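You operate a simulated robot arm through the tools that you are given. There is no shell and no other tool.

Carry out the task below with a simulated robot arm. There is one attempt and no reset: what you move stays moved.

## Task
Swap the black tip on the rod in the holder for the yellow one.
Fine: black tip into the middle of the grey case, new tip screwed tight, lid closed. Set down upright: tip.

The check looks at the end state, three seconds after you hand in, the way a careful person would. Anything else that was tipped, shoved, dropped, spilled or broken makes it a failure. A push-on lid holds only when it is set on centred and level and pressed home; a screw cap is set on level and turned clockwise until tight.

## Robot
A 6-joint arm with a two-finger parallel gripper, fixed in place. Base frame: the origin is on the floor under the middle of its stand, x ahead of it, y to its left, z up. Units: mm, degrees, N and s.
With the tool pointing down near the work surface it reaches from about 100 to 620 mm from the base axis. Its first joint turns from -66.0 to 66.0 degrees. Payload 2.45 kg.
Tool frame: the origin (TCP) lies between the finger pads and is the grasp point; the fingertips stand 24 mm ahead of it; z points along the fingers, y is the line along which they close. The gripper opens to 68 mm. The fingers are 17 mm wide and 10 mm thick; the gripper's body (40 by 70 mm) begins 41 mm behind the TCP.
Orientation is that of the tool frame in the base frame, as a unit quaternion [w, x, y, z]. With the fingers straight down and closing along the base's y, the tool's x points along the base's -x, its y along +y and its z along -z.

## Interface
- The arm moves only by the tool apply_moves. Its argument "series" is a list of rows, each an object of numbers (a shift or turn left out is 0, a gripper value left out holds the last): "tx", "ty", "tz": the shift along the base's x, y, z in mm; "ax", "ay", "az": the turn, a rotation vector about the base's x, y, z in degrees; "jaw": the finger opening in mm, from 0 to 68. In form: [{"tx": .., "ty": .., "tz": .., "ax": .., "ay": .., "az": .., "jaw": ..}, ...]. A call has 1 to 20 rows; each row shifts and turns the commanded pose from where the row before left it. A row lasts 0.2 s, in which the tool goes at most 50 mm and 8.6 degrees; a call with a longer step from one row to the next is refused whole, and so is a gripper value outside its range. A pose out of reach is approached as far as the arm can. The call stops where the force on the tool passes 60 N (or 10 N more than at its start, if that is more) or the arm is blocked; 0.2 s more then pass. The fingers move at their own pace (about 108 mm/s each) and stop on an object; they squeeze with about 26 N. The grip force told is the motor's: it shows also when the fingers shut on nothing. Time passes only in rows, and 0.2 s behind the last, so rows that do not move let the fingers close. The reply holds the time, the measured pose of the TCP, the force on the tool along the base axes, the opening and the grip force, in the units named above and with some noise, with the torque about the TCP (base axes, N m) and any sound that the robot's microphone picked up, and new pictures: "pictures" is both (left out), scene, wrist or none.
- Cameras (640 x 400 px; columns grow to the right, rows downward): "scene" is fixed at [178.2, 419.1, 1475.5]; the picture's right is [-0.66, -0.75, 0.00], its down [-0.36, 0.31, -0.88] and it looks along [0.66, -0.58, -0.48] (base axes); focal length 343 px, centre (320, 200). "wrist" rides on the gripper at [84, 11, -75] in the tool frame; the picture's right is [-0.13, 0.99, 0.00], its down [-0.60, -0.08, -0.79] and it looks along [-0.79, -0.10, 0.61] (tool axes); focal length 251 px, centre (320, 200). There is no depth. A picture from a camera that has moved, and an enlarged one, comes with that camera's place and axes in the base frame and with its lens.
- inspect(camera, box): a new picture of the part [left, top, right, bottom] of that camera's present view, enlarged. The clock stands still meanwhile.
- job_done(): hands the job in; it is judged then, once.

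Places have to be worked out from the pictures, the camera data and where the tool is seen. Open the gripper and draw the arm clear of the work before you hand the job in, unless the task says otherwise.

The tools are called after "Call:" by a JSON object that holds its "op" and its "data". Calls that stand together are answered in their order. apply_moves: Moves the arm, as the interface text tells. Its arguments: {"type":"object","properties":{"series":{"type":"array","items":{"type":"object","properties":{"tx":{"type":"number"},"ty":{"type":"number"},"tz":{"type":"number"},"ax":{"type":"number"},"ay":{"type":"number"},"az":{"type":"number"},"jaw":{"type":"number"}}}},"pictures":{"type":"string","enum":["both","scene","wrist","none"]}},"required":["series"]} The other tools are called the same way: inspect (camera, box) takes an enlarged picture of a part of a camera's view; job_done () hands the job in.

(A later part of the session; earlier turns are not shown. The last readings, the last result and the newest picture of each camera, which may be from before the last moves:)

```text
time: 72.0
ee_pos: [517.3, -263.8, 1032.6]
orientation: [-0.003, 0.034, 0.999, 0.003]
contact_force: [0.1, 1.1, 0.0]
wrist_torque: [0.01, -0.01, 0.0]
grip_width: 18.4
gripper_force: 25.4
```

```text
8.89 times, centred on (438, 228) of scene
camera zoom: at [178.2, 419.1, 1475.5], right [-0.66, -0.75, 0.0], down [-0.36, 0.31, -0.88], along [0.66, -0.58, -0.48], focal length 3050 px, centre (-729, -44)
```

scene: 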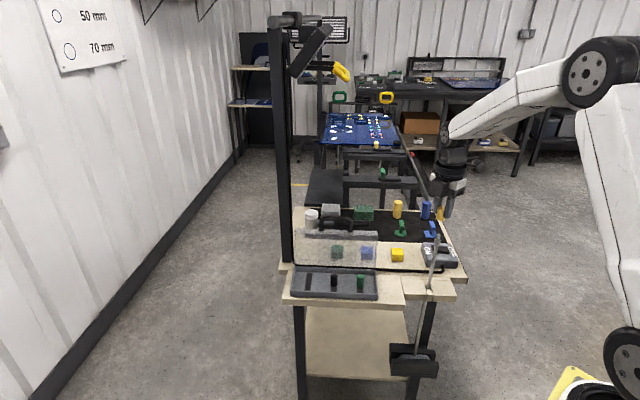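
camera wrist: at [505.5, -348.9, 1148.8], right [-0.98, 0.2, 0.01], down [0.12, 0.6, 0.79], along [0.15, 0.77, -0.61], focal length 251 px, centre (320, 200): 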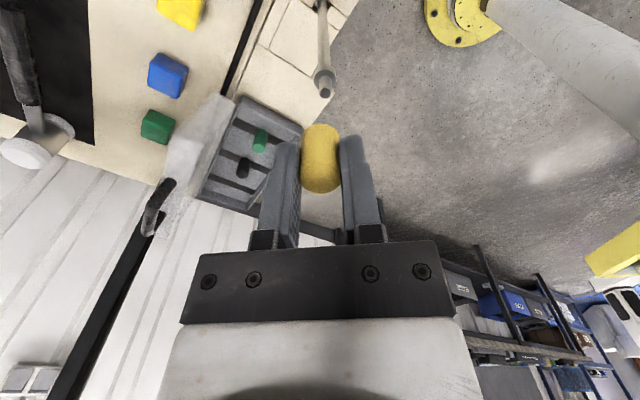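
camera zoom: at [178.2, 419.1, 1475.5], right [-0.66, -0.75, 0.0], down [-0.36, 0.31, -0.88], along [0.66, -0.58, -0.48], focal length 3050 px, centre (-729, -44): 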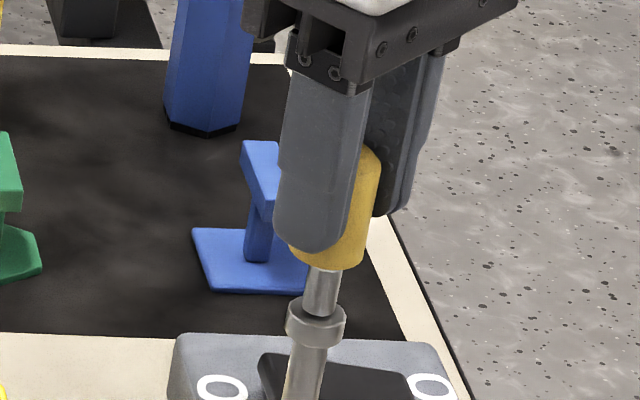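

Now the tip is ~0.6 mm too far in +y and nearly right in x. I'll correct (-0.3,-0.5) while beginning to lower in small steps with force readings.

Call:
{"op": "apply_moves", "data": {"series": [{"tx": -0.3, "ty": -0.5, "tz": -2}, {}], "pictures": "none"}}

Call:
{"op": "inspect", "data": {"camera": "wrist", "box": [270, 80, 370, 180]}}

Call:
{"op": "inspect", "data": {"camera": "scene", "box": [420, 205, 456, 250]}}

```text
time: 72.6
ee_pos: [516.2, -264.9, 1031.8]
orientation: [-0.002, 0.035, 0.999, 0.002]
contact_force: [0.1, -0.4, 0.0]
wrist_torque: [0.03, -0.01, -0.01]
grip_width: 18.5
gripper_force: 26.2
```

```text
4.00 times, centred on (320, 130) of wrist
camera zoom: at [433.9, -248.8, 1106.6], right [0.2, 0.98, 0.01], down [0.6, -0.13, 0.79], along [0.77, -0.15, -0.61], focal length 1006 px, centre (320, 480)
```

zoom: 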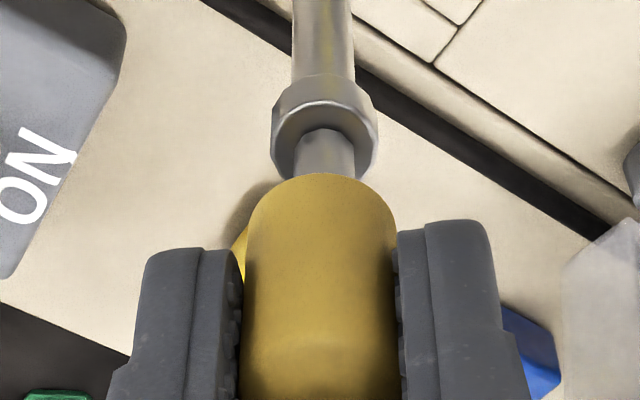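

```text
8.89 times, centred on (438, 228) of scene
camera zoom: at [178.2, 419.1, 1475.5], right [-0.66, -0.75, 0.0], down [-0.36, 0.31, -0.88], along [0.66, -0.58, -0.48], focal length 3050 px, centre (-729, -44)
```

zoom: 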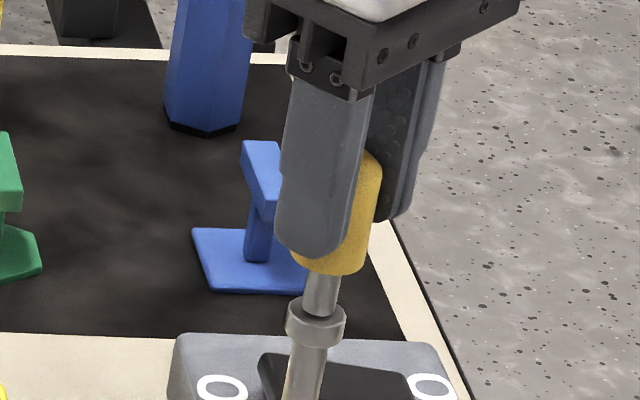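

Residual is under 0.5 mm. I'll lower onto the stud in small steps and watch for contact forces.

Call:
{"op": "apply_moves", "data": {"series": [{"ty": 0.3, "tz": -2}, {"tz": -2}, {}], "pictures": "none"}}

Call:
{"op": "apply_moves", "data": {"series": [{"tz": -2}, {"tz": -2}, {}], "pictures": "none"}}

Call:
{"op": "inspect", "data": {"camera": "wrist", "box": [270, 80, 370, 180]}}

Call:
{"op": "inspect", "data": {"camera": "scene", "box": [420, 205, 456, 250]}}

```text
time: 73.4
ee_pos: [517.6, -264.5, 1027.1]
orientation: [-0.003, 0.035, 0.999, 0.002]
contact_force: [-0.4, 0.6, -0.5]
wrist_torque: [0.01, 0.01, 0.01]
grip_width: 18.7
gripper_force: 25.4
```

```text
time: 74.2
ee_pos: [516.5, -265.9, 1021.9]
orientation: [-0.002, 0.035, 0.999, 0.003]
contact_force: [0.7, 0.0, 0.9]
wrist_torque: [-0.02, -0.01, 0.01]
grip_width: 18.3
gripper_force: 25.3
```

```text
4.00 times, centred on (320, 130) of wrist
camera zoom: at [433.9, -248.7, 1097.9], right [0.2, 0.98, 0.01], down [0.6, -0.13, 0.79], along [0.77, -0.15, -0.61], focal length 1006 px, centre (320, 480)
```

zoom: 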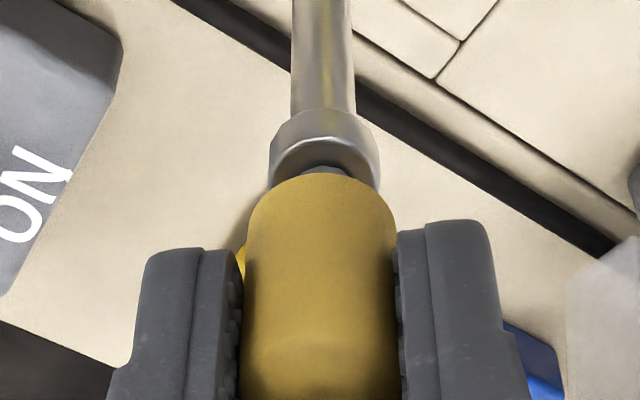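

```text
8.89 times, centred on (438, 228) of scene
camera zoom: at [178.2, 419.1, 1475.5], right [-0.66, -0.75, 0.0], down [-0.36, 0.31, -0.88], along [0.66, -0.58, -0.48], focal length 3050 px, centre (-729, -44)
```

zoom: 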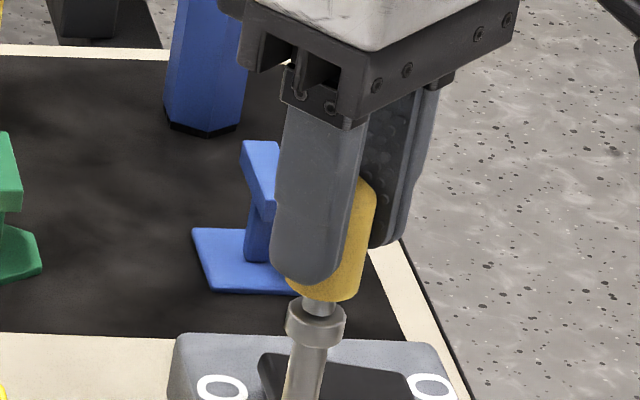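

The stud is entering the tip without resistance. I nudge +0.4 in y and keep lowering gently until something is felt.

Call:
{"op": "apply_moves", "data": {"series": [{"ty": 0.4, "tz": -2}, {"tz": -2}, {}], "pictures": "none"}}

Call:
{"op": "apply_moves", "data": {"series": [{"tz": -1.5}, {"tz": -1.5}, {}], "pictures": "none"}}

Call:
{"op": "apply_moves", "data": {"series": [{"tz": -1.5}, {}], "pictures": "none"}}

Call:
{"op": "inspect", "data": {"camera": "wrist", "box": [270, 80, 370, 180]}}

Call:
{"op": "inspect", "data": {"camera": "scene", "box": [420, 205, 456, 250]}}

```text
time: 75.0
ee_pos: [516.8, -264.5, 1017.4]
orientation: [-0.002, 0.036, 0.999, 0.003]
contact_force: [0.1, 0.1, -0.1]
wrist_torque: [0.02, 0.02, -0.03]
grip_width: 18.5
gripper_force: 26.9
```

```text
time: 75.8
ee_pos: [519.5, -265.8, 1016.2]
orientation: [-0.002, 0.035, 0.999, 0.001]
contact_force: [1.5, 1.2, 12.5]
wrist_torque: [0.05, -0.09, 0.01]
grip_width: 18.6
gripper_force: 25.7
```

```text
time: 76.4
ee_pos: [518.6, -265.4, 1015.0]
orientation: [0.0, 0.035, 0.999, 0.0]
contact_force: [-0.4, -0.3, 31.6]
wrist_torque: [-0.02, -0.03, -0.03]
grip_width: 18.6
gripper_force: 26.3
```

```text
4.00 times, centred on (320, 130) of wrist
camera zoom: at [435.6, -248.7, 1090.9], right [0.2, 0.98, 0.0], down [0.6, -0.12, 0.79], along [0.78, -0.16, -0.61], focal length 1006 px, centre (320, 480)
```

zoom: 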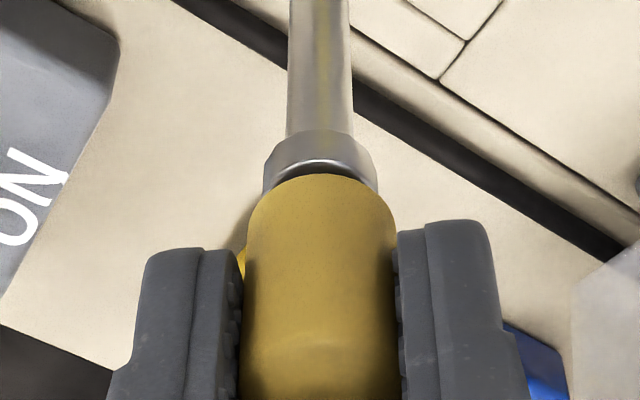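

```text
8.89 times, centred on (438, 228) of scene
camera zoom: at [177.6, 419.4, 1475.5], right [-0.66, -0.75, 0.0], down [-0.36, 0.31, -0.88], along [0.66, -0.58, -0.47], focal length 3050 px, centre (-729, -44)
```

zoom: 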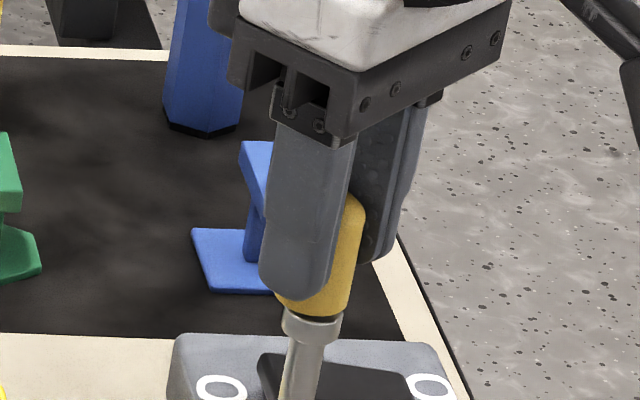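

Contact at TCP z≈1015 (31 N): the tip sits on the start of the thread, ~3.5 mm above its seat. I'll relieve the pressure, open the fingers (the stud holds the tip), so I can re-centre on the axis and get a full turning range.

Call:
{"op": "apply_moves", "data": {"series": [{"tz": 1.5}, {}, {"jaw": 21}, {"jaw": 26}, {"jaw": 32}, {"jaw": 36}, {}], "pictures": "none"}}

Call:
{"op": "inspect", "data": {"camera": "wrist", "box": [250, 80, 390, 220]}}

Call:
{"op": "inspect", "data": {"camera": "scene", "box": [420, 205, 456, 250]}}

```text
time: 78.0
ee_pos: [518.6, -265.5, 1014.8]
orientation: [-0.003, 0.035, 0.999, 0.003]
contact_force: [0.1, -0.1, -0.2]
wrist_torque: [0.02, 0.0, 0.01]
grip_width: 36.0
gripper_force: 0.0
```

```text
2.86 times, centred on (320, 150) of wrist
camera zoom: at [434.5, -249.0, 1090.3], right [0.2, 0.98, 0.01], down [0.6, -0.13, 0.79], along [0.77, -0.15, -0.61], focal length 718 px, centre (320, 343)
```

zoom: 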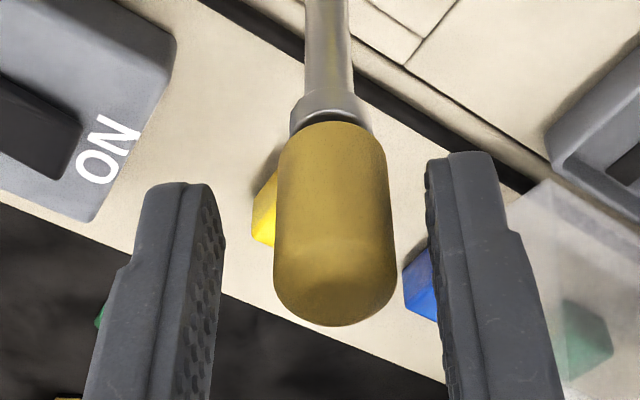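

```text
8.89 times, centred on (438, 228) of scene
camera zoom: at [178.2, 419.1, 1475.5], right [-0.66, -0.75, 0.0], down [-0.36, 0.31, -0.88], along [0.66, -0.58, -0.48], focal length 3050 px, centre (-729, -44)
```

zoom: 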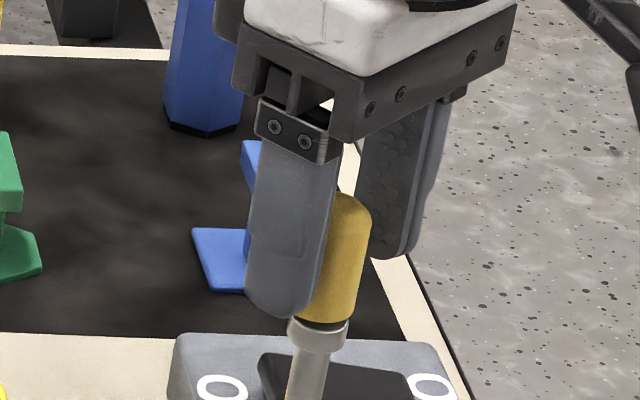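

The tip stays on the stud. Its axis is about (+2.3,+1.3) from the TCP; I'll re-centre and rotate the open hand to +86° around it.

Call:
{"op": "apply_moves", "data": {"series": [{"tx": 1.2, "ty": 0.7}, {"tx": 1.1, "ty": 0.6}, {"az": 8.2}, {"az": 8.2}, {"az": 8.2}, {"az": 8.2}, {"az": 8.2}, {"az": 8.2}, {"az": 8.2}, {"az": 8.2}, {"az": 8.2}, {"az": 8.2}, {"az": 8}, {}]}}

Call:
{"op": "inspect", "data": {"camera": "wrist", "box": [250, 80, 390, 220]}}

Call:
{"op": "inspect", "data": {"camera": "scene", "box": [420, 205, 456, 250]}}

```text
time: 81.0
ee_pos: [519.9, -264.5, 1015.9]
orientation: [-0.004, -0.683, 0.731, 0.0]
contact_force: [0.4, -0.8, -0.1]
wrist_torque: [-0.01, -0.02, -0.01]
grip_width: 35.8
gripper_force: 0.0
camera wrist: at [503.6, -346.7, 1090.7], right [-0.98, 0.2, 0.01], down [0.12, 0.6, 0.79], along [0.15, 0.77, -0.61], focal length 251 px, centre (320, 200)
```

scene: 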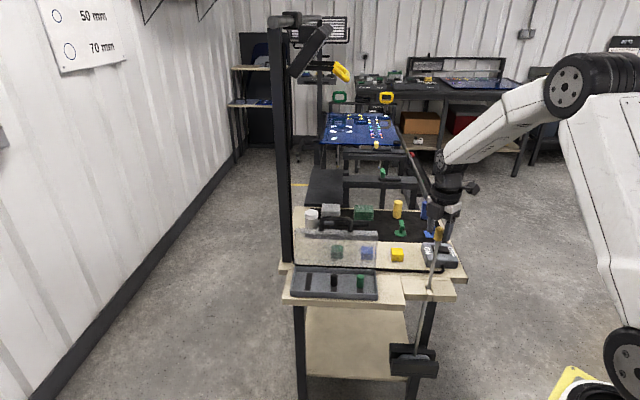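
wrist: 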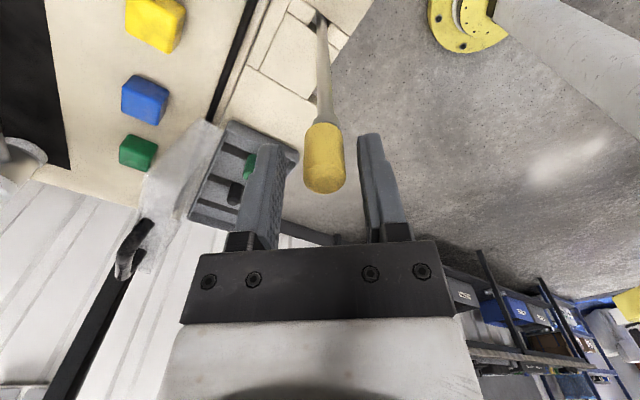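

```text
2.86 times, centred on (320, 150) of wrist
camera zoom: at [503.6, -346.7, 1090.7], right [-0.98, 0.2, 0.01], down [0.12, 0.6, 0.79], along [0.15, 0.77, -0.61], focal length 718 px, centre (320, 343)
```

zoom: 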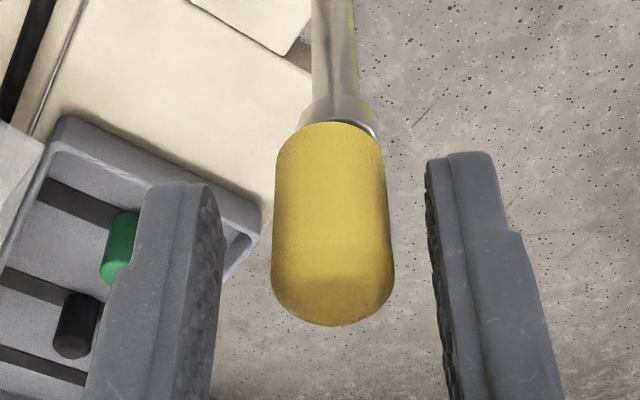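

```text
8.89 times, centred on (438, 228) of scene
camera zoom: at [178.2, 419.1, 1475.5], right [-0.66, -0.75, 0.0], down [-0.36, 0.31, -0.88], along [0.66, -0.58, -0.48], focal length 3050 px, centre (-729, -44)
```

zoom: 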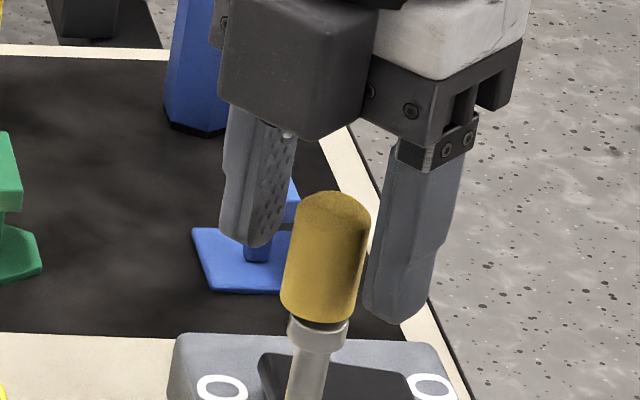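

The tip centre is ~1.9 mm toward -x of the TCP. I'll shift, lower 6 mm for a better hold, and close gently.

Call:
{"op": "apply_moves", "data": {"series": [{"tx": -1.9, "ty": 0, "tz": -3}, {"tz": -3}, {"jaw": 26}, {"jaw": 22}, {"jaw": 19}, {"jaw": 12}, {"jaw": 5}, {}], "pictures": "none"}}

Call:
{"op": "inspect", "data": {"camera": "wrist", "box": [250, 80, 390, 220]}}

Call:
{"op": "inspect", "data": {"camera": "scene", "box": [420, 205, 456, 250]}}

```text
time: 82.8
ee_pos: [518.0, -263.8, 1010.0]
orientation: [-0.004, -0.682, 0.731, 0.0]
contact_force: [-0.3, -0.2, 0.3]
wrist_torque: [-0.01, -0.04, -0.04]
grip_width: 18.9
gripper_force: 25.9
```

```text
2.86 times, centred on (320, 150) of wrist
camera zoom: at [501.3, -346.6, 1084.8], right [-0.98, 0.2, 0.01], down [0.13, 0.6, 0.79], along [0.15, 0.77, -0.61], focal length 718 px, centre (320, 343)
```

zoom: 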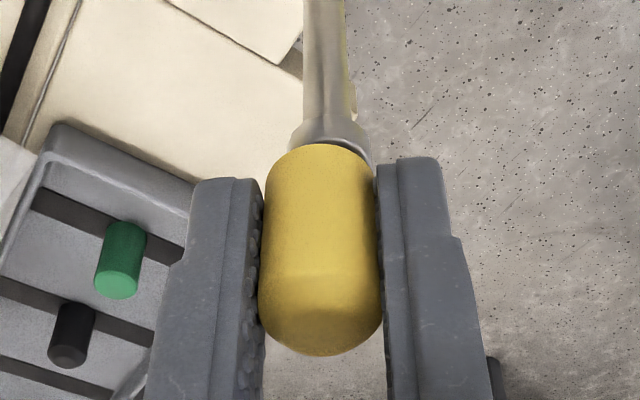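

```text
8.89 times, centred on (438, 228) of scene
camera zoom: at [178.2, 419.1, 1475.5], right [-0.66, -0.75, 0.0], down [-0.36, 0.31, -0.88], along [0.66, -0.58, -0.48], focal length 3050 px, centre (-729, -44)
```

zoom: 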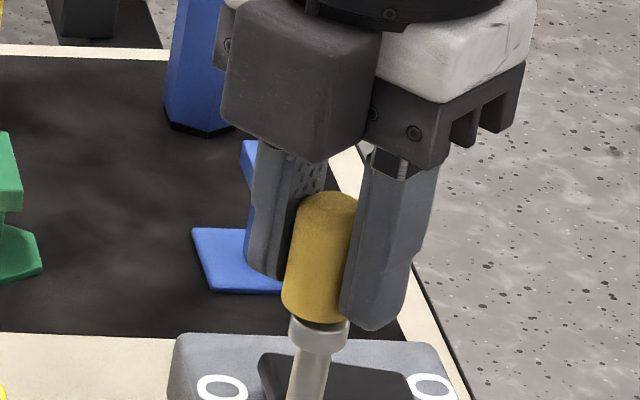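

Gripped at 18.9 mm, nearly coaxial (rod ~0.8 mm toward -x). I'll shift that, preload slightly downward, and start turning clockwise (negative about z), following the thread down.

Call:
{"op": "apply_moves", "data": {"series": [{"tx": -0.6, "tz": -0.6}, {"az": -8, "tz": -0.1}, {"az": -8, "tz": -0.1}, {"az": -8, "tz": -0.1}, {"az": -8, "tz": -0.1}, {"az": -8, "tz": -0.1}, {}], "pictures": "none"}}

Call:
{"op": "inspect", "data": {"camera": "scene", "box": [420, 205, 456, 250]}}

Call:
{"op": "inspect", "data": {"camera": "wrist", "box": [250, 80, 390, 220]}}

```text
time: 84.4
ee_pos: [517.2, -264.8, 1008.9]
orientation: [-0.003, -0.389, 0.921, 0.001]
contact_force: [-1.0, -0.6, 19.9]
wrist_torque: [-0.01, 0.0, -0.04]
grip_width: 19.3
gripper_force: 25.9
```

```text
8.89 times, centred on (438, 228) of scene
camera zoom: at [177.9, 419.3, 1475.5], right [-0.66, -0.75, 0.0], down [-0.36, 0.31, -0.88], along [0.66, -0.58, -0.47], focal length 3050 px, centre (-729, -44)
```

zoom: 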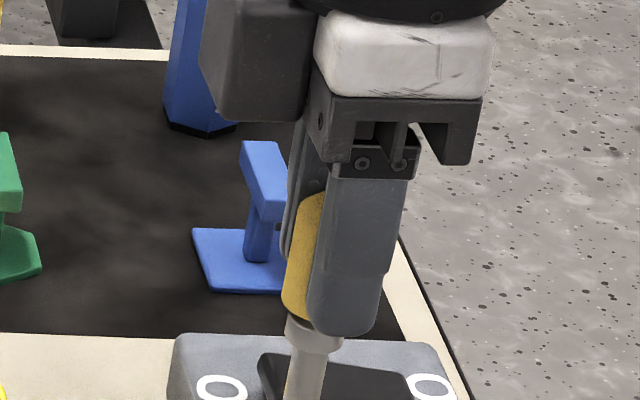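

```text
2.86 times, centred on (320, 150) of wrist
camera zoom: at [451.2, -317.0, 1084.3], right [-0.62, 0.78, 0.0], down [0.48, 0.38, 0.79], along [0.62, 0.49, -0.61], focal length 718 px, centre (320, 343)
```

zoom: 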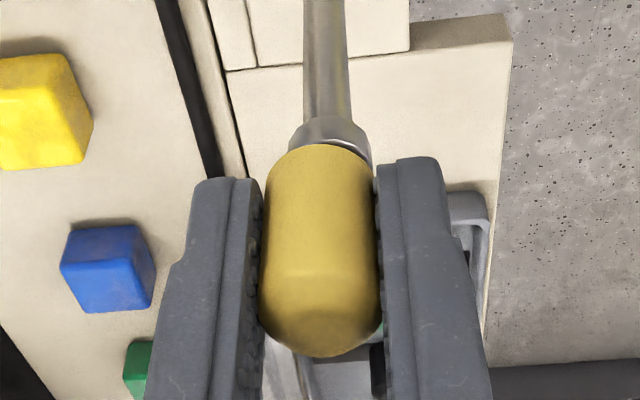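

Upward force is 20 N from the preload. I'll keep turning clockwise without further push and see if the thread draws the tip down (force should drop).

Call:
{"op": "apply_moves", "data": {"series": [{"az": -8}, {"az": -8}, {"az": -8}, {"az": -8}, {"az": -8}, {"az": -8}, {}], "pictures": "none"}}

Call:
{"op": "inspect", "data": {"camera": "wrist", "box": [250, 80, 390, 220]}}

Call:
{"op": "inspect", "data": {"camera": "scene", "box": [420, 205, 456, 250]}}

```text
time: 86.0
ee_pos: [516.7, -263.6, 1007.8]
orientation: [-0.002, 0.019, 1.0, 0.003]
contact_force: [-1.6, -1.6, 24.7]
wrist_torque: [-0.07, 0.02, -0.01]
grip_width: 19.2
gripper_force: 26.1
```

```text
2.86 times, centred on (320, 150) of wrist
camera zoom: at [433.7, -249.9, 1083.9], right [0.17, 0.99, 0.0], down [0.6, -0.1, 0.79], along [0.78, -0.13, -0.61], focal length 718 px, centre (320, 343)
```

zoom: 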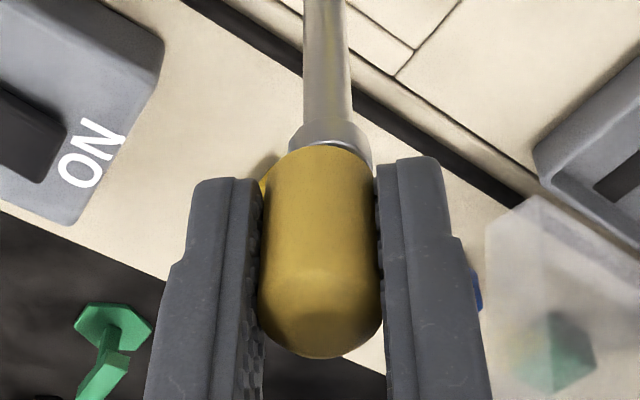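

```text
8.89 times, centred on (438, 228) of scene
camera zoom: at [177.7, 419.3, 1475.5], right [-0.66, -0.75, 0.0], down [-0.36, 0.31, -0.88], along [0.66, -0.58, -0.47], focal length 3050 px, centre (-729, -44)
```

zoom: 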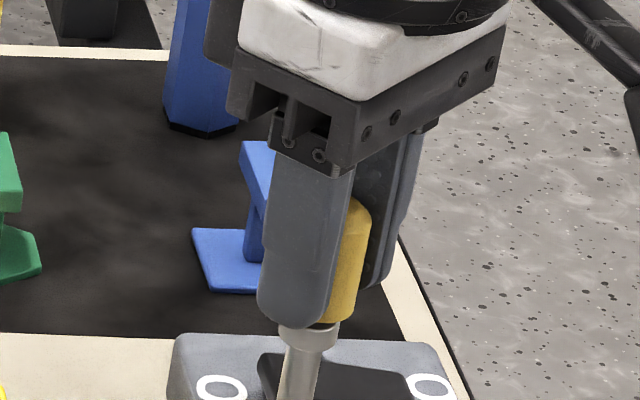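

Contact force remains ~25 N and the gap to the collar looks smaller. I'll finish this stroke to about -90°.

Call:
{"op": "apply_moves", "data": {"series": [{"az": -8}, {"az": -8}, {"az": -8}, {"az": -8}, {"az": -8}, {"az": -8}, {"az": -8}, {"az": -8}, {"az": -8}, {"az": -8}, {}], "pictures": "none"}}

Call:
{"op": "inspect", "data": {"camera": "wrist", "box": [250, 80, 390, 220]}}

Call:
{"op": "inspect", "data": {"camera": "scene", "box": [420, 205, 456, 250]}}

```text
time: 88.4
ee_pos: [518.0, -262.6, 1005.5]
orientation: [-0.002, 0.656, 0.755, 0.003]
contact_force: [0.6, 0.3, -0.7]
wrist_torque: [0.05, -0.02, 0.35]
grip_width: 25.2
gripper_force: 25.2
```

```text
2.86 times, centred on (320, 150) of wrist
camera zoom: at [516.3, -178.8, 1082.8], right [1.0, 0.01, 0.0], down [0.0, -0.61, 0.79], along [0.01, -0.79, -0.61], focal length 718 px, centre (320, 343)
```

zoom: 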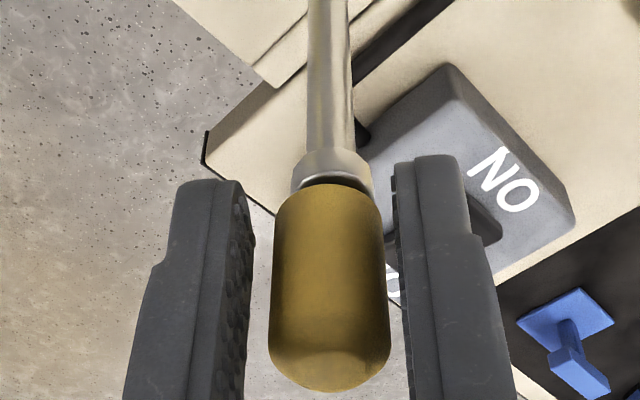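

```text
8.89 times, centred on (438, 228) of scene
camera zoom: at [178.3, 419.2, 1475.5], right [-0.66, -0.75, 0.0], down [-0.36, 0.31, -0.88], along [0.66, -0.58, -0.48], focal length 3050 px, centre (-729, -44)
```

zoom: 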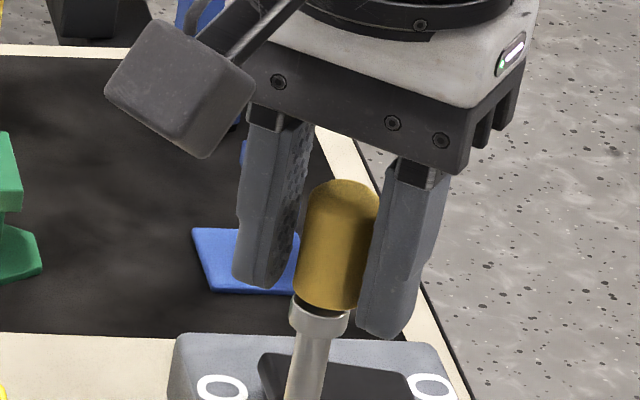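

The readings changed: grip 25.2 mm, a 0.35 N·m torque, and the rod top seems displaced. I'll stop and look carefully at the whole situation before doing more.

Call:
{"op": "apply_moves", "data": {"series": [{}]}}

Call:
{"op": "inspect", "data": {"camera": "scene", "box": [380, 180, 480, 390]}}

Call:
{"op": "inspect", "data": {"camera": "wrist", "box": [260, 60, 400, 230]}}

```text
time: 88.8
ee_pos: [517.9, -263.9, 1006.9]
orientation: [-0.001, 0.656, 0.755, 0.004]
contact_force: [0.0, 0.5, -4.6]
wrist_torque: [0.07, 0.02, 0.37]
grip_width: 24.9
gripper_force: 25.9
camera wrist: at [516.2, -179.0, 1082.9], right [1.0, 0.01, 0.0], down [0.0, -0.61, 0.79], along [0.01, -0.79, -0.61], focal length 251 px, centre (320, 200)
```

scene: 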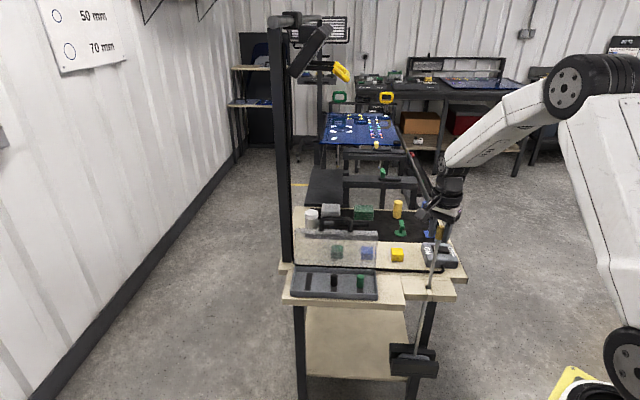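
wrist: 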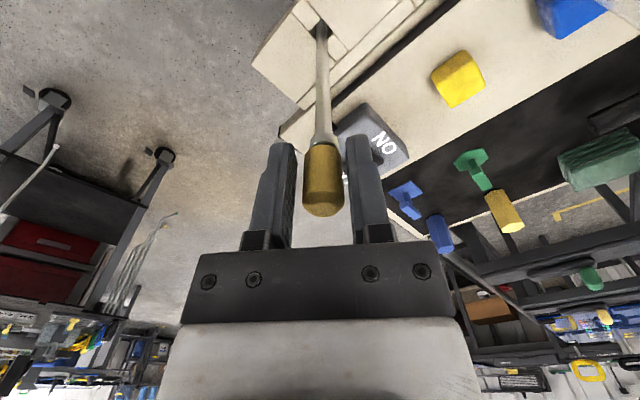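

```text
1.90 times, centred on (430, 285) of scene
camera zoom: at [178.3, 419.1, 1475.5], right [-0.66, -0.75, 0.0], down [-0.36, 0.31, -0.88], along [0.66, -0.58, -0.48], focal length 654 px, centre (110, 38)
```

zoom: 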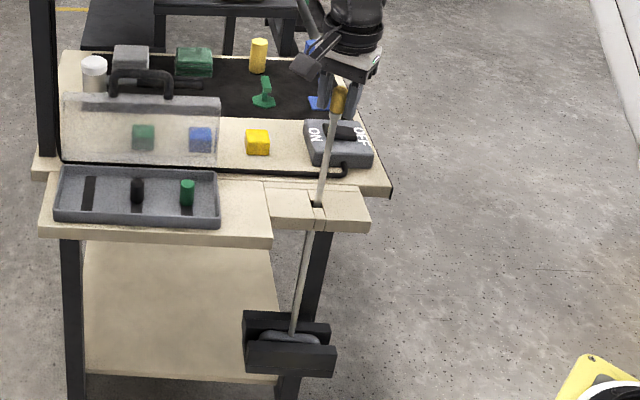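

```text
2.35 times, centred on (330, 145) of wrist
camera zoom: at [516.2, -179.0, 1082.9], right [1.0, 0.01, 0.0], down [0.0, -0.61, 0.79], along [0.01, -0.79, -0.61], focal length 592 px, centre (296, 329)
```

zoom: 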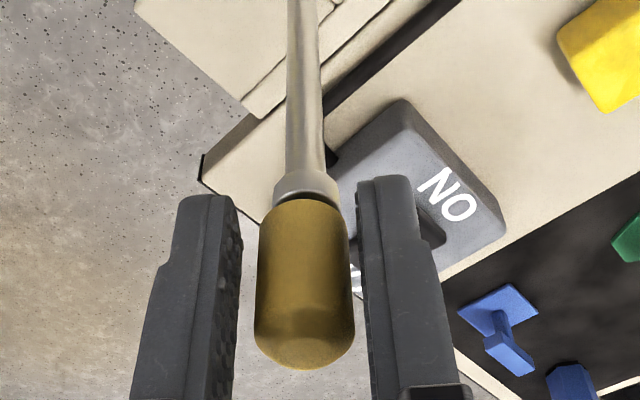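

The rod's foot and slot are unchanged. The torque of 0.37 N·m with the wrist at its commanded angle suggests that the tip now resists turning. I'll zoom in on the joint between tip and collar.

Call:
{"op": "inspect", "data": {"camera": "scene", "box": [428, 216, 452, 242]}}

Call:
{"op": "inspect", "data": {"camera": "wrist", "box": [290, 110, 360, 180]}}

```text
15.38 times, centred on (440, 229) of scene
camera zoom: at [178.3, 419.1, 1475.5], right [-0.66, -0.75, 0.0], down [-0.36, 0.31, -0.88], along [0.66, -0.58, -0.48], focal length 5278 px, centre (-1526, -246)
```

zoom: 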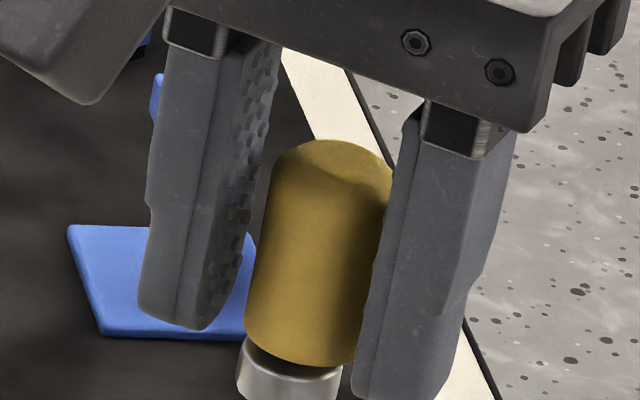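

```text
5.71 times, centred on (325, 145) of wrist
camera zoom: at [516.2, -179.0, 1082.9], right [1.0, 0.01, 0.0], down [0.0, -0.61, 0.79], along [0.01, -0.79, -0.61], focal length 1437 px, centre (291, 514)
```

zoom: 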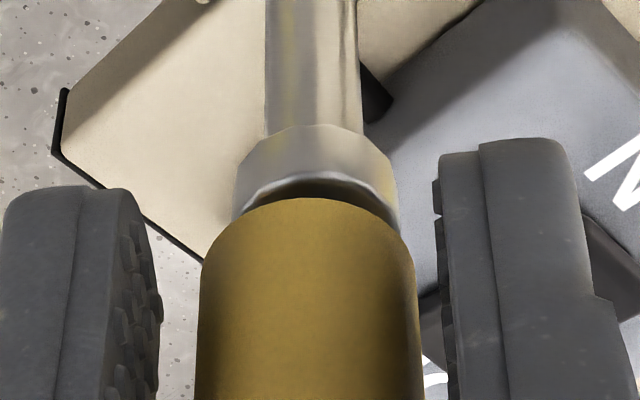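

The tip is threaded on but seems ~2 mm short of where the black one sat, and the rod leans a few mm toward -y in the grip. I'll release, see where the rod settles, and prepare a second, better-centred stroke.

Call:
{"op": "apply_moves", "data": {"series": [{"jaw": 28}, {"jaw": 34}, {"jaw": 40}, {}]}}

Call:
{"op": "inspect", "data": {"camera": "scene", "box": [420, 205, 456, 250]}}

Call:
{"op": "inspect", "data": {"camera": "wrist", "box": [250, 80, 390, 220]}}

```text
time: 89.8
ee_pos: [518.2, -264.0, 1008.1]
orientation: [0.0, 0.656, 0.755, 0.003]
contact_force: [0.1, -0.3, 0.0]
wrist_torque: [0.02, -0.01, 0.0]
grip_width: 39.8
gripper_force: 0.0
camera wrist: at [516.5, -179.2, 1083.5], right [1.0, 0.01, 0.01], down [0.0, -0.61, 0.79], along [0.01, -0.79, -0.61], focal length 251 px, centre (320, 200)
```

scene: 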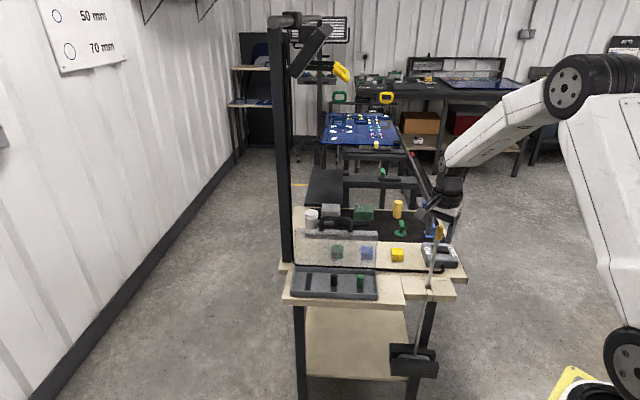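
wrist: 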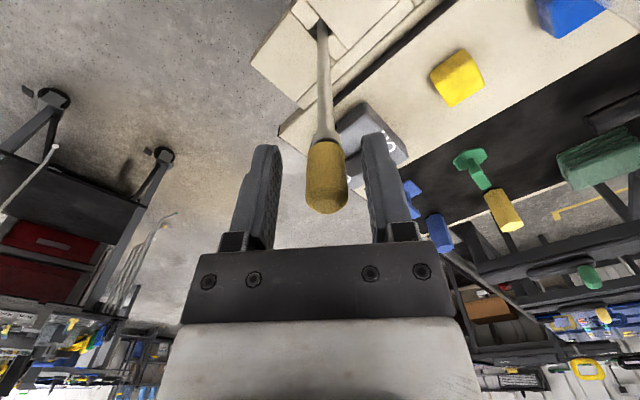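

```text
8.89 times, centred on (438, 228) of scene
camera zoom: at [178.2, 419.1, 1475.5], right [-0.66, -0.75, 0.0], down [-0.36, 0.31, -0.88], along [0.66, -0.58, -0.48], focal length 3050 px, centre (-729, -44)
```

zoom: 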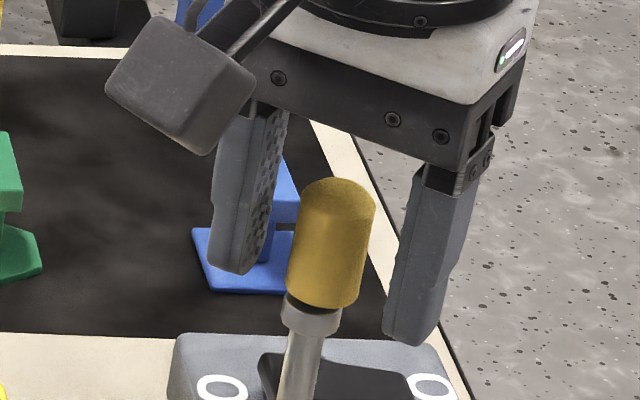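

```text
2.86 times, centred on (320, 150) of wrist
camera zoom: at [516.5, -179.2, 1083.5], right [1.0, 0.01, 0.01], down [0.0, -0.61, 0.79], along [0.01, -0.79, -0.61], focal length 718 px, centre (320, 343)
```

zoom: 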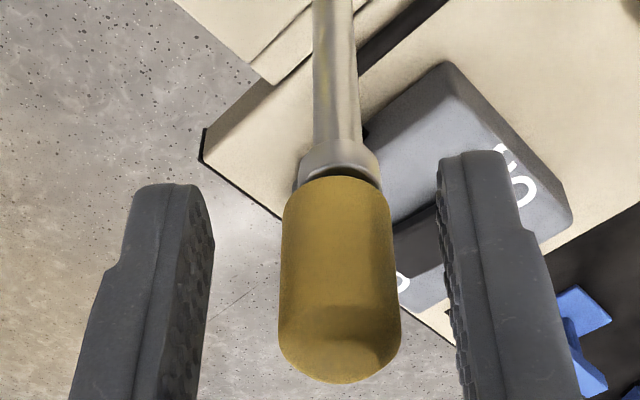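

Released; the tip stays on. I'll raise the open hand straight up 65 mm to get clean views of tip, collar and rod.

Call:
{"op": "apply_moves", "data": {"series": [{"tx": 1.5, "tz": 5}, {"tx": 1.5, "tz": 20}, {"tz": 20}, {"tz": 20}, {}]}}

Call:
{"op": "inspect", "data": {"camera": "scene", "box": [424, 210, 452, 245]}}

Call:
{"op": "inspect", "data": {"camera": "wrist", "box": [270, 40, 370, 140]}}

Call:
{"op": "inspect", "data": {"camera": "scene", "box": [390, 270, 450, 380]}}

```text
time: 91.0
ee_pos: [521.7, -265.3, 1073.0]
orientation: [-0.001, 0.656, 0.754, 0.003]
contact_force: [-0.5, 0.6, 0.7]
wrist_torque: [0.02, 0.01, 0.01]
grip_width: 40.0
gripper_force: 0.1
camera wrist: at [521.3, -181.2, 1149.2], right [1.0, 0.01, 0.01], down [0.0, -0.61, 0.79], along [0.01, -0.79, -0.61], focal length 251 px, centre (320, 200)
```

scene: 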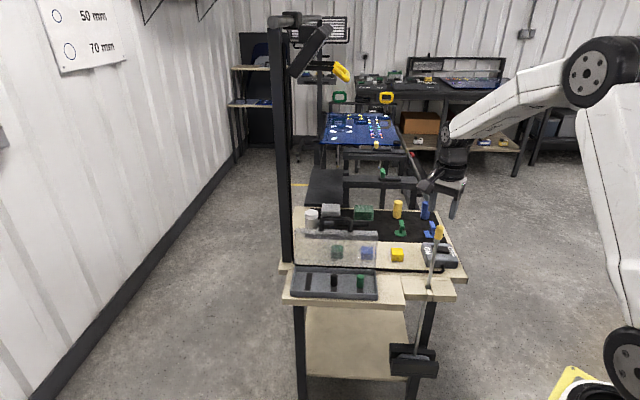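
wrist: 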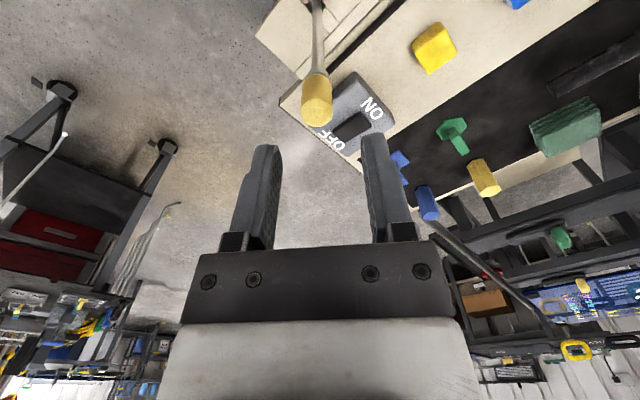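

```text
11.43 times, centred on (438, 228) of scene
camera zoom: at [178.2, 419.1, 1475.5], right [-0.66, -0.75, 0.0], down [-0.36, 0.31, -0.88], along [0.66, -0.58, -0.48], focal length 3921 px, centre (-1029, -114)
```

zoom: 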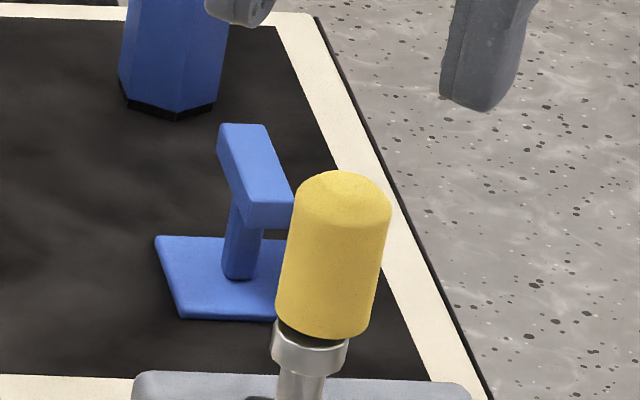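

```text
4.00 times, centred on (320, 90) of wrist
camera zoom: at [521.3, -181.2, 1149.2], right [1.0, 0.01, 0.01], down [0.0, -0.61, 0.79], along [0.01, -0.79, -0.61], focal length 1006 px, centre (320, 640)
```

zoom: 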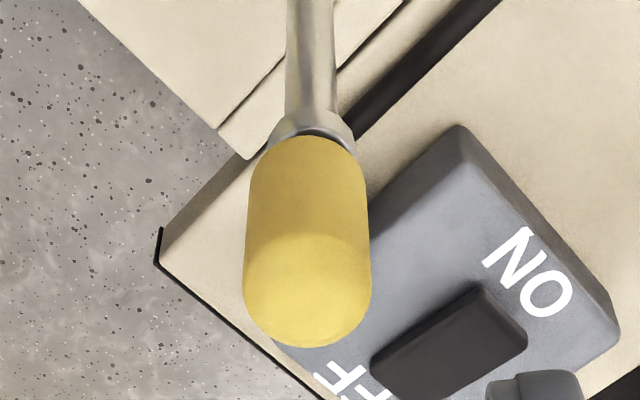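

```text
3.64 times, centred on (420, 325) of scene
camera zoom: at [178.2, 419.1, 1475.5], right [-0.66, -0.75, 0.0], down [-0.36, 0.31, -0.88], along [0.66, -0.58, -0.48], focal length 1248 px, centre (-44, -254)
```

zoom: 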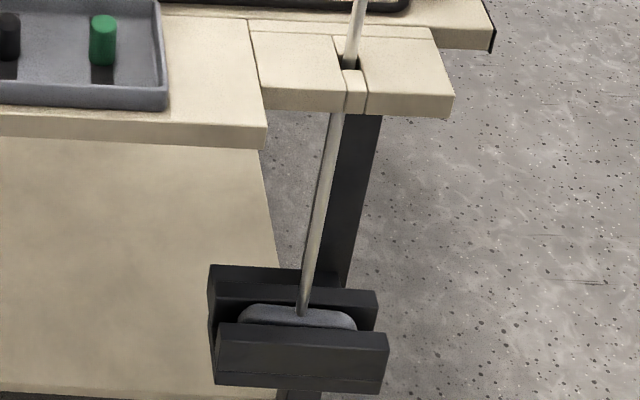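

The yellow tip sits on the rod but looks ~2 mm off-centre relative to the collar, so it needs re-centring and more turning. I'll rotate the raised hand to yaw ≈0 and take a view along x to get the rod's y exactly.

Call:
{"op": "apply_moves", "data": {"series": [{"az": 8.2}, {"az": 8.2}, {"az": 8.2}, {"az": 8.2}, {"az": 8.2}, {"az": 8.2}, {"az": 8.2}, {"az": 8.2}, {"az": 8.2}, {"az": 8.2}, {}], "pictures": "none"}}

Call:
{"op": "inspect", "data": {"camera": "wrist", "box": [270, 40, 370, 140]}}

```text
time: 93.4
ee_pos: [522.3, -262.1, 1073.1]
orientation: [-0.003, -0.001, 1.0, 0.002]
contact_force: [-0.5, 0.1, 0.3]
wrist_torque: [-0.03, -0.01, -0.01]
grip_width: 40.1
gripper_force: 0.1
```

```text
4.00 times, centred on (320, 90) of wrist
camera zoom: at [436.5, -253.8, 1148.4], right [0.13, 0.99, 0.01], down [0.61, -0.08, 0.79], along [0.78, -0.1, -0.61], focal length 1006 px, centre (320, 640)
```

zoom: 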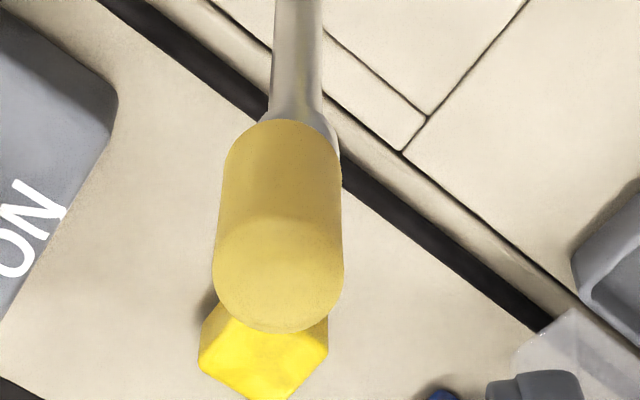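

The rod itself seems to lean a little, so I need its true direction. I'll enlarge the rod/tip region in this view.

Call:
{"op": "inspect", "data": {"camera": "wrist", "box": [285, 0, 345, 60]}}

Call:
{"op": "inspect", "data": {"camera": "wrist", "box": [285, 55, 345, 125]}}

Call:
{"op": "inspect", "data": {"camera": "scene", "box": [405, 215, 455, 375]}}

```text
6.67 times, centred on (315, 30) of wrist
camera zoom: at [436.5, -253.8, 1148.4], right [0.13, 0.99, 0.01], down [0.61, -0.08, 0.79], along [0.78, -0.1, -0.61], focal length 1676 px, centre (353, 1333)
```

zoom: 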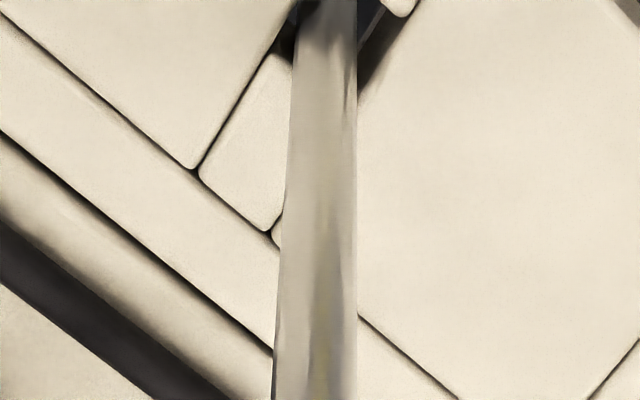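

```text
5.71 times, centred on (315, 90) of wrist
camera zoom: at [436.5, -253.8, 1148.4], right [0.13, 0.99, 0.01], down [0.61, -0.08, 0.79], along [0.78, -0.1, -0.61], focal length 1437 px, centre (349, 829)
```

zoom: 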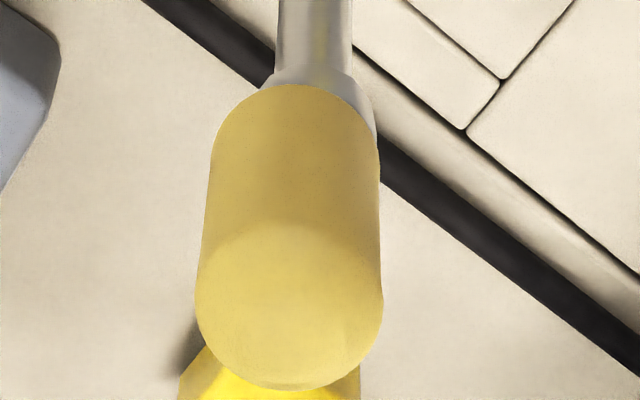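

```text
2.50 times, centred on (430, 295) of scene
camera zoom: at [178.2, 419.1, 1475.5], right [-0.66, -0.75, 0.0], down [-0.36, 0.31, -0.88], along [0.66, -0.58, -0.48], focal length 858 px, centre (45, -38)
```

zoom: 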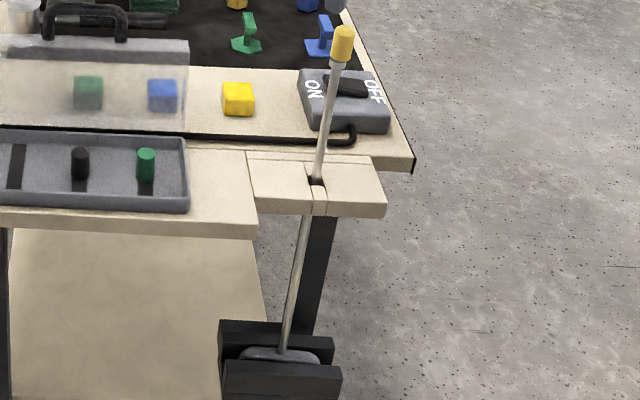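

Compared with the black tip (which was concentric), the yellow one is still ~1.7 mm off the rod's axis, so it isn't home. I'll move the hand over it (-2,-6.4), turn to +86°, and line up for a re-grip.

Call:
{"op": "apply_moves", "data": {"series": [{"tx": -1, "ty": -3.2, "az": 8.2}, {"tx": -1, "ty": -3.2, "az": 8.2}, {"az": 8.2}, {"az": 8.2}, {"az": 8.2}, {"az": 8.2}, {"az": 8.2}, {"az": 8.2}, {"az": 8.2}, {"az": 8.2}, {"az": 4}, {}], "pictures": "none"}}

Call:
{"op": "inspect", "data": {"camera": "wrist", "box": [270, 40, 370, 140]}}

Call:
{"op": "inspect", "data": {"camera": "scene", "box": [416, 190, 456, 245]}}

```text
time: 96.0
ee_pos: [519.8, -269.2, 1073.1]
orientation: [-0.004, -0.683, 0.73, 0.0]
contact_force: [-0.2, -0.1, -0.2]
wrist_torque: [0.01, -0.02, 0.0]
grip_width: 40.1
gripper_force: 0.1
```

```text
4.00 times, centred on (320, 90) of wrist
camera zoom: at [502.1, -352.2, 1148.6], right [-0.98, 0.2, 0.01], down [0.12, 0.6, 0.79], along [0.15, 0.77, -0.61], focal length 1006 px, centre (320, 640)
```

zoom: 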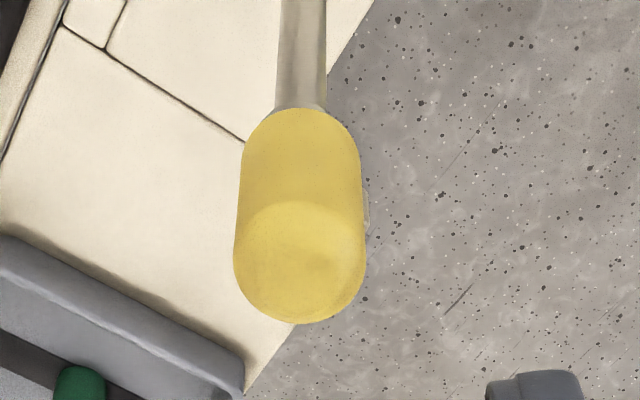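

```text
7.27 times, centred on (436, 218) of scene
camera zoom: at [178.2, 419.1, 1475.5], right [-0.66, -0.75, 0.0], down [-0.36, 0.31, -0.88], along [0.66, -0.58, -0.48], focal length 2495 px, centre (-524, 73)
```

zoom: 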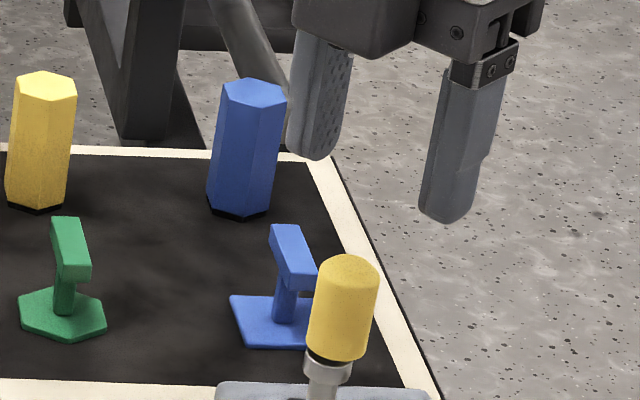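

At this yaw the tip is centred on the rod in x, and lies ≈(+2.8,-1) from the TCP. I'll correct and descend around it to z≈1010 with the jaw open, then re-check.

Call:
{"op": "apply_moves", "data": {"series": [{"tx": 2.8, "ty": -1.0}, {"tz": -20}, {"tz": -20}, {"tz": -13}, {"tz": -10}, {}], "pictures": "none"}}

Call:
{"op": "inspect", "data": {"camera": "wrist", "box": [250, 80, 390, 220]}}

Call:
{"op": "inspect", "data": {"camera": "scene", "box": [416, 200, 456, 250]}}

```text
time: 97.4
ee_pos: [522.2, -271.9, 1010.3]
orientation: [-0.004, -0.682, 0.731, 0.0]
contact_force: [0.1, -0.4, 0.7]
wrist_torque: [-0.03, -0.05, -0.02]
grip_width: 40.0
gripper_force: 0.2
```

```text
2.86 times, centred on (320, 150) of wrist
camera zoom: at [505.4, -354.7, 1085.8], right [-0.98, 0.2, 0.01], down [0.13, 0.6, 0.79], along [0.15, 0.77, -0.61], focal length 718 px, centre (320, 343)
```

zoom: 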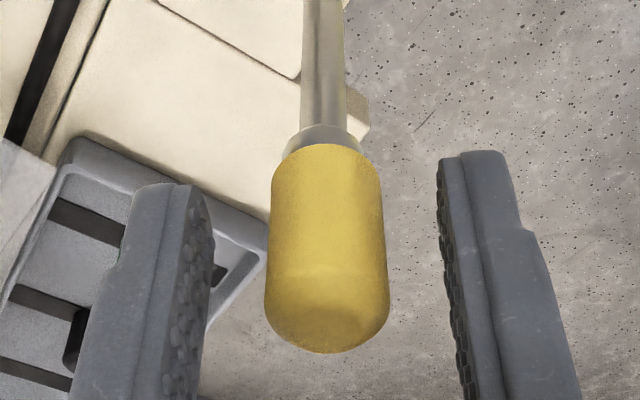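

```text
8.00 times, centred on (436, 225) of scene
camera zoom: at [178.2, 419.1, 1475.5], right [-0.66, -0.75, 0.0], down [-0.36, 0.31, -0.88], along [0.66, -0.58, -0.48], focal length 2745 px, centre (-608, 0)
```

zoom: 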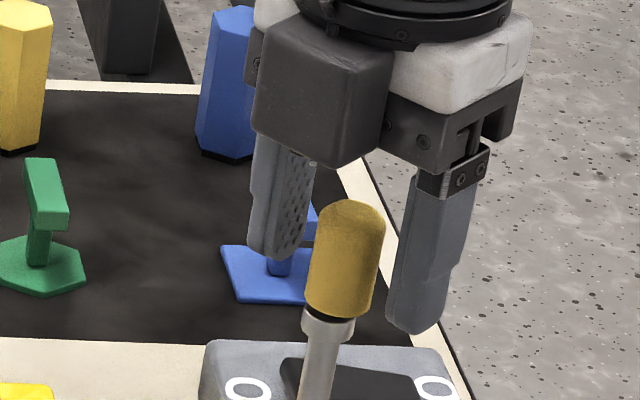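

The tip is ~1.1 mm toward -x of the TCP. I'll correct and close gently on it.

Call:
{"op": "apply_moves", "data": {"series": [{"tx": -1.1, "ty": 0.2}, {"jaw": 32}, {"jaw": 27}, {"jaw": 24}, {"jaw": 21}, {"jaw": 18}, {"jaw": 10}, {"jaw": 4}, {}], "pictures": "none"}}

Call:
{"op": "inspect", "data": {"camera": "wrist", "box": [250, 80, 390, 220]}}

Call:
{"op": "inspect", "data": {"camera": "scene", "box": [416, 200, 456, 250]}}

```text
time: 99.4
ee_pos: [520.5, -271.2, 1010.2]
orientation: [-0.004, -0.682, 0.732, 0.0]
contact_force: [0.6, -0.2, 0.6]
wrist_torque: [0.01, -0.02, -0.03]
grip_width: 18.7
gripper_force: 26.4
```

```text
2.86 times, centred on (320, 150) of wrist
camera zoom: at [503.1, -354.3, 1085.5], right [-0.98, 0.2, 0.01], down [0.13, 0.6, 0.79], along [0.15, 0.77, -0.61], focal length 718 px, centre (320, 343)
```

zoom: 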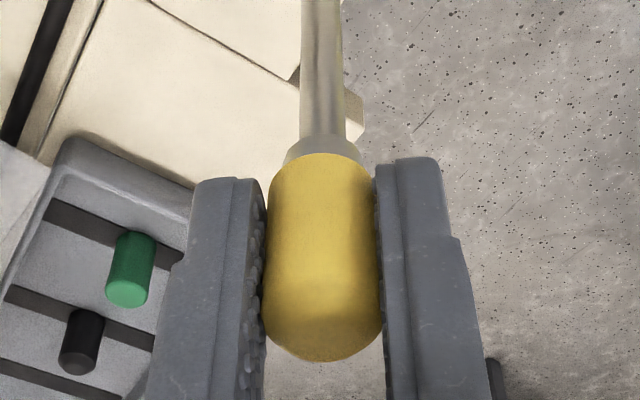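

```text
8.00 times, centred on (436, 225) of scene
camera zoom: at [178.2, 419.2, 1475.5], right [-0.66, -0.75, 0.0], down [-0.36, 0.31, -0.88], along [0.66, -0.58, -0.48], focal length 2745 px, centre (-608, 0)
```

zoom: 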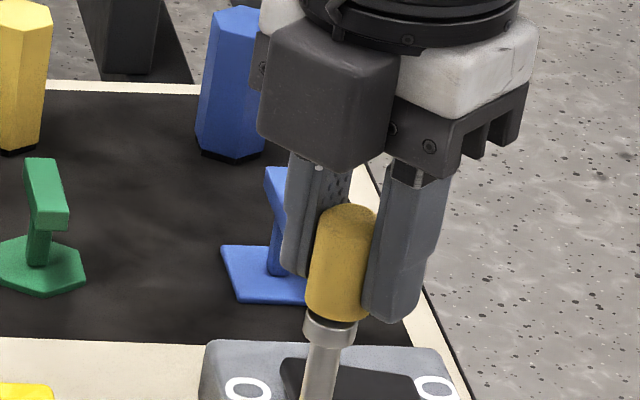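

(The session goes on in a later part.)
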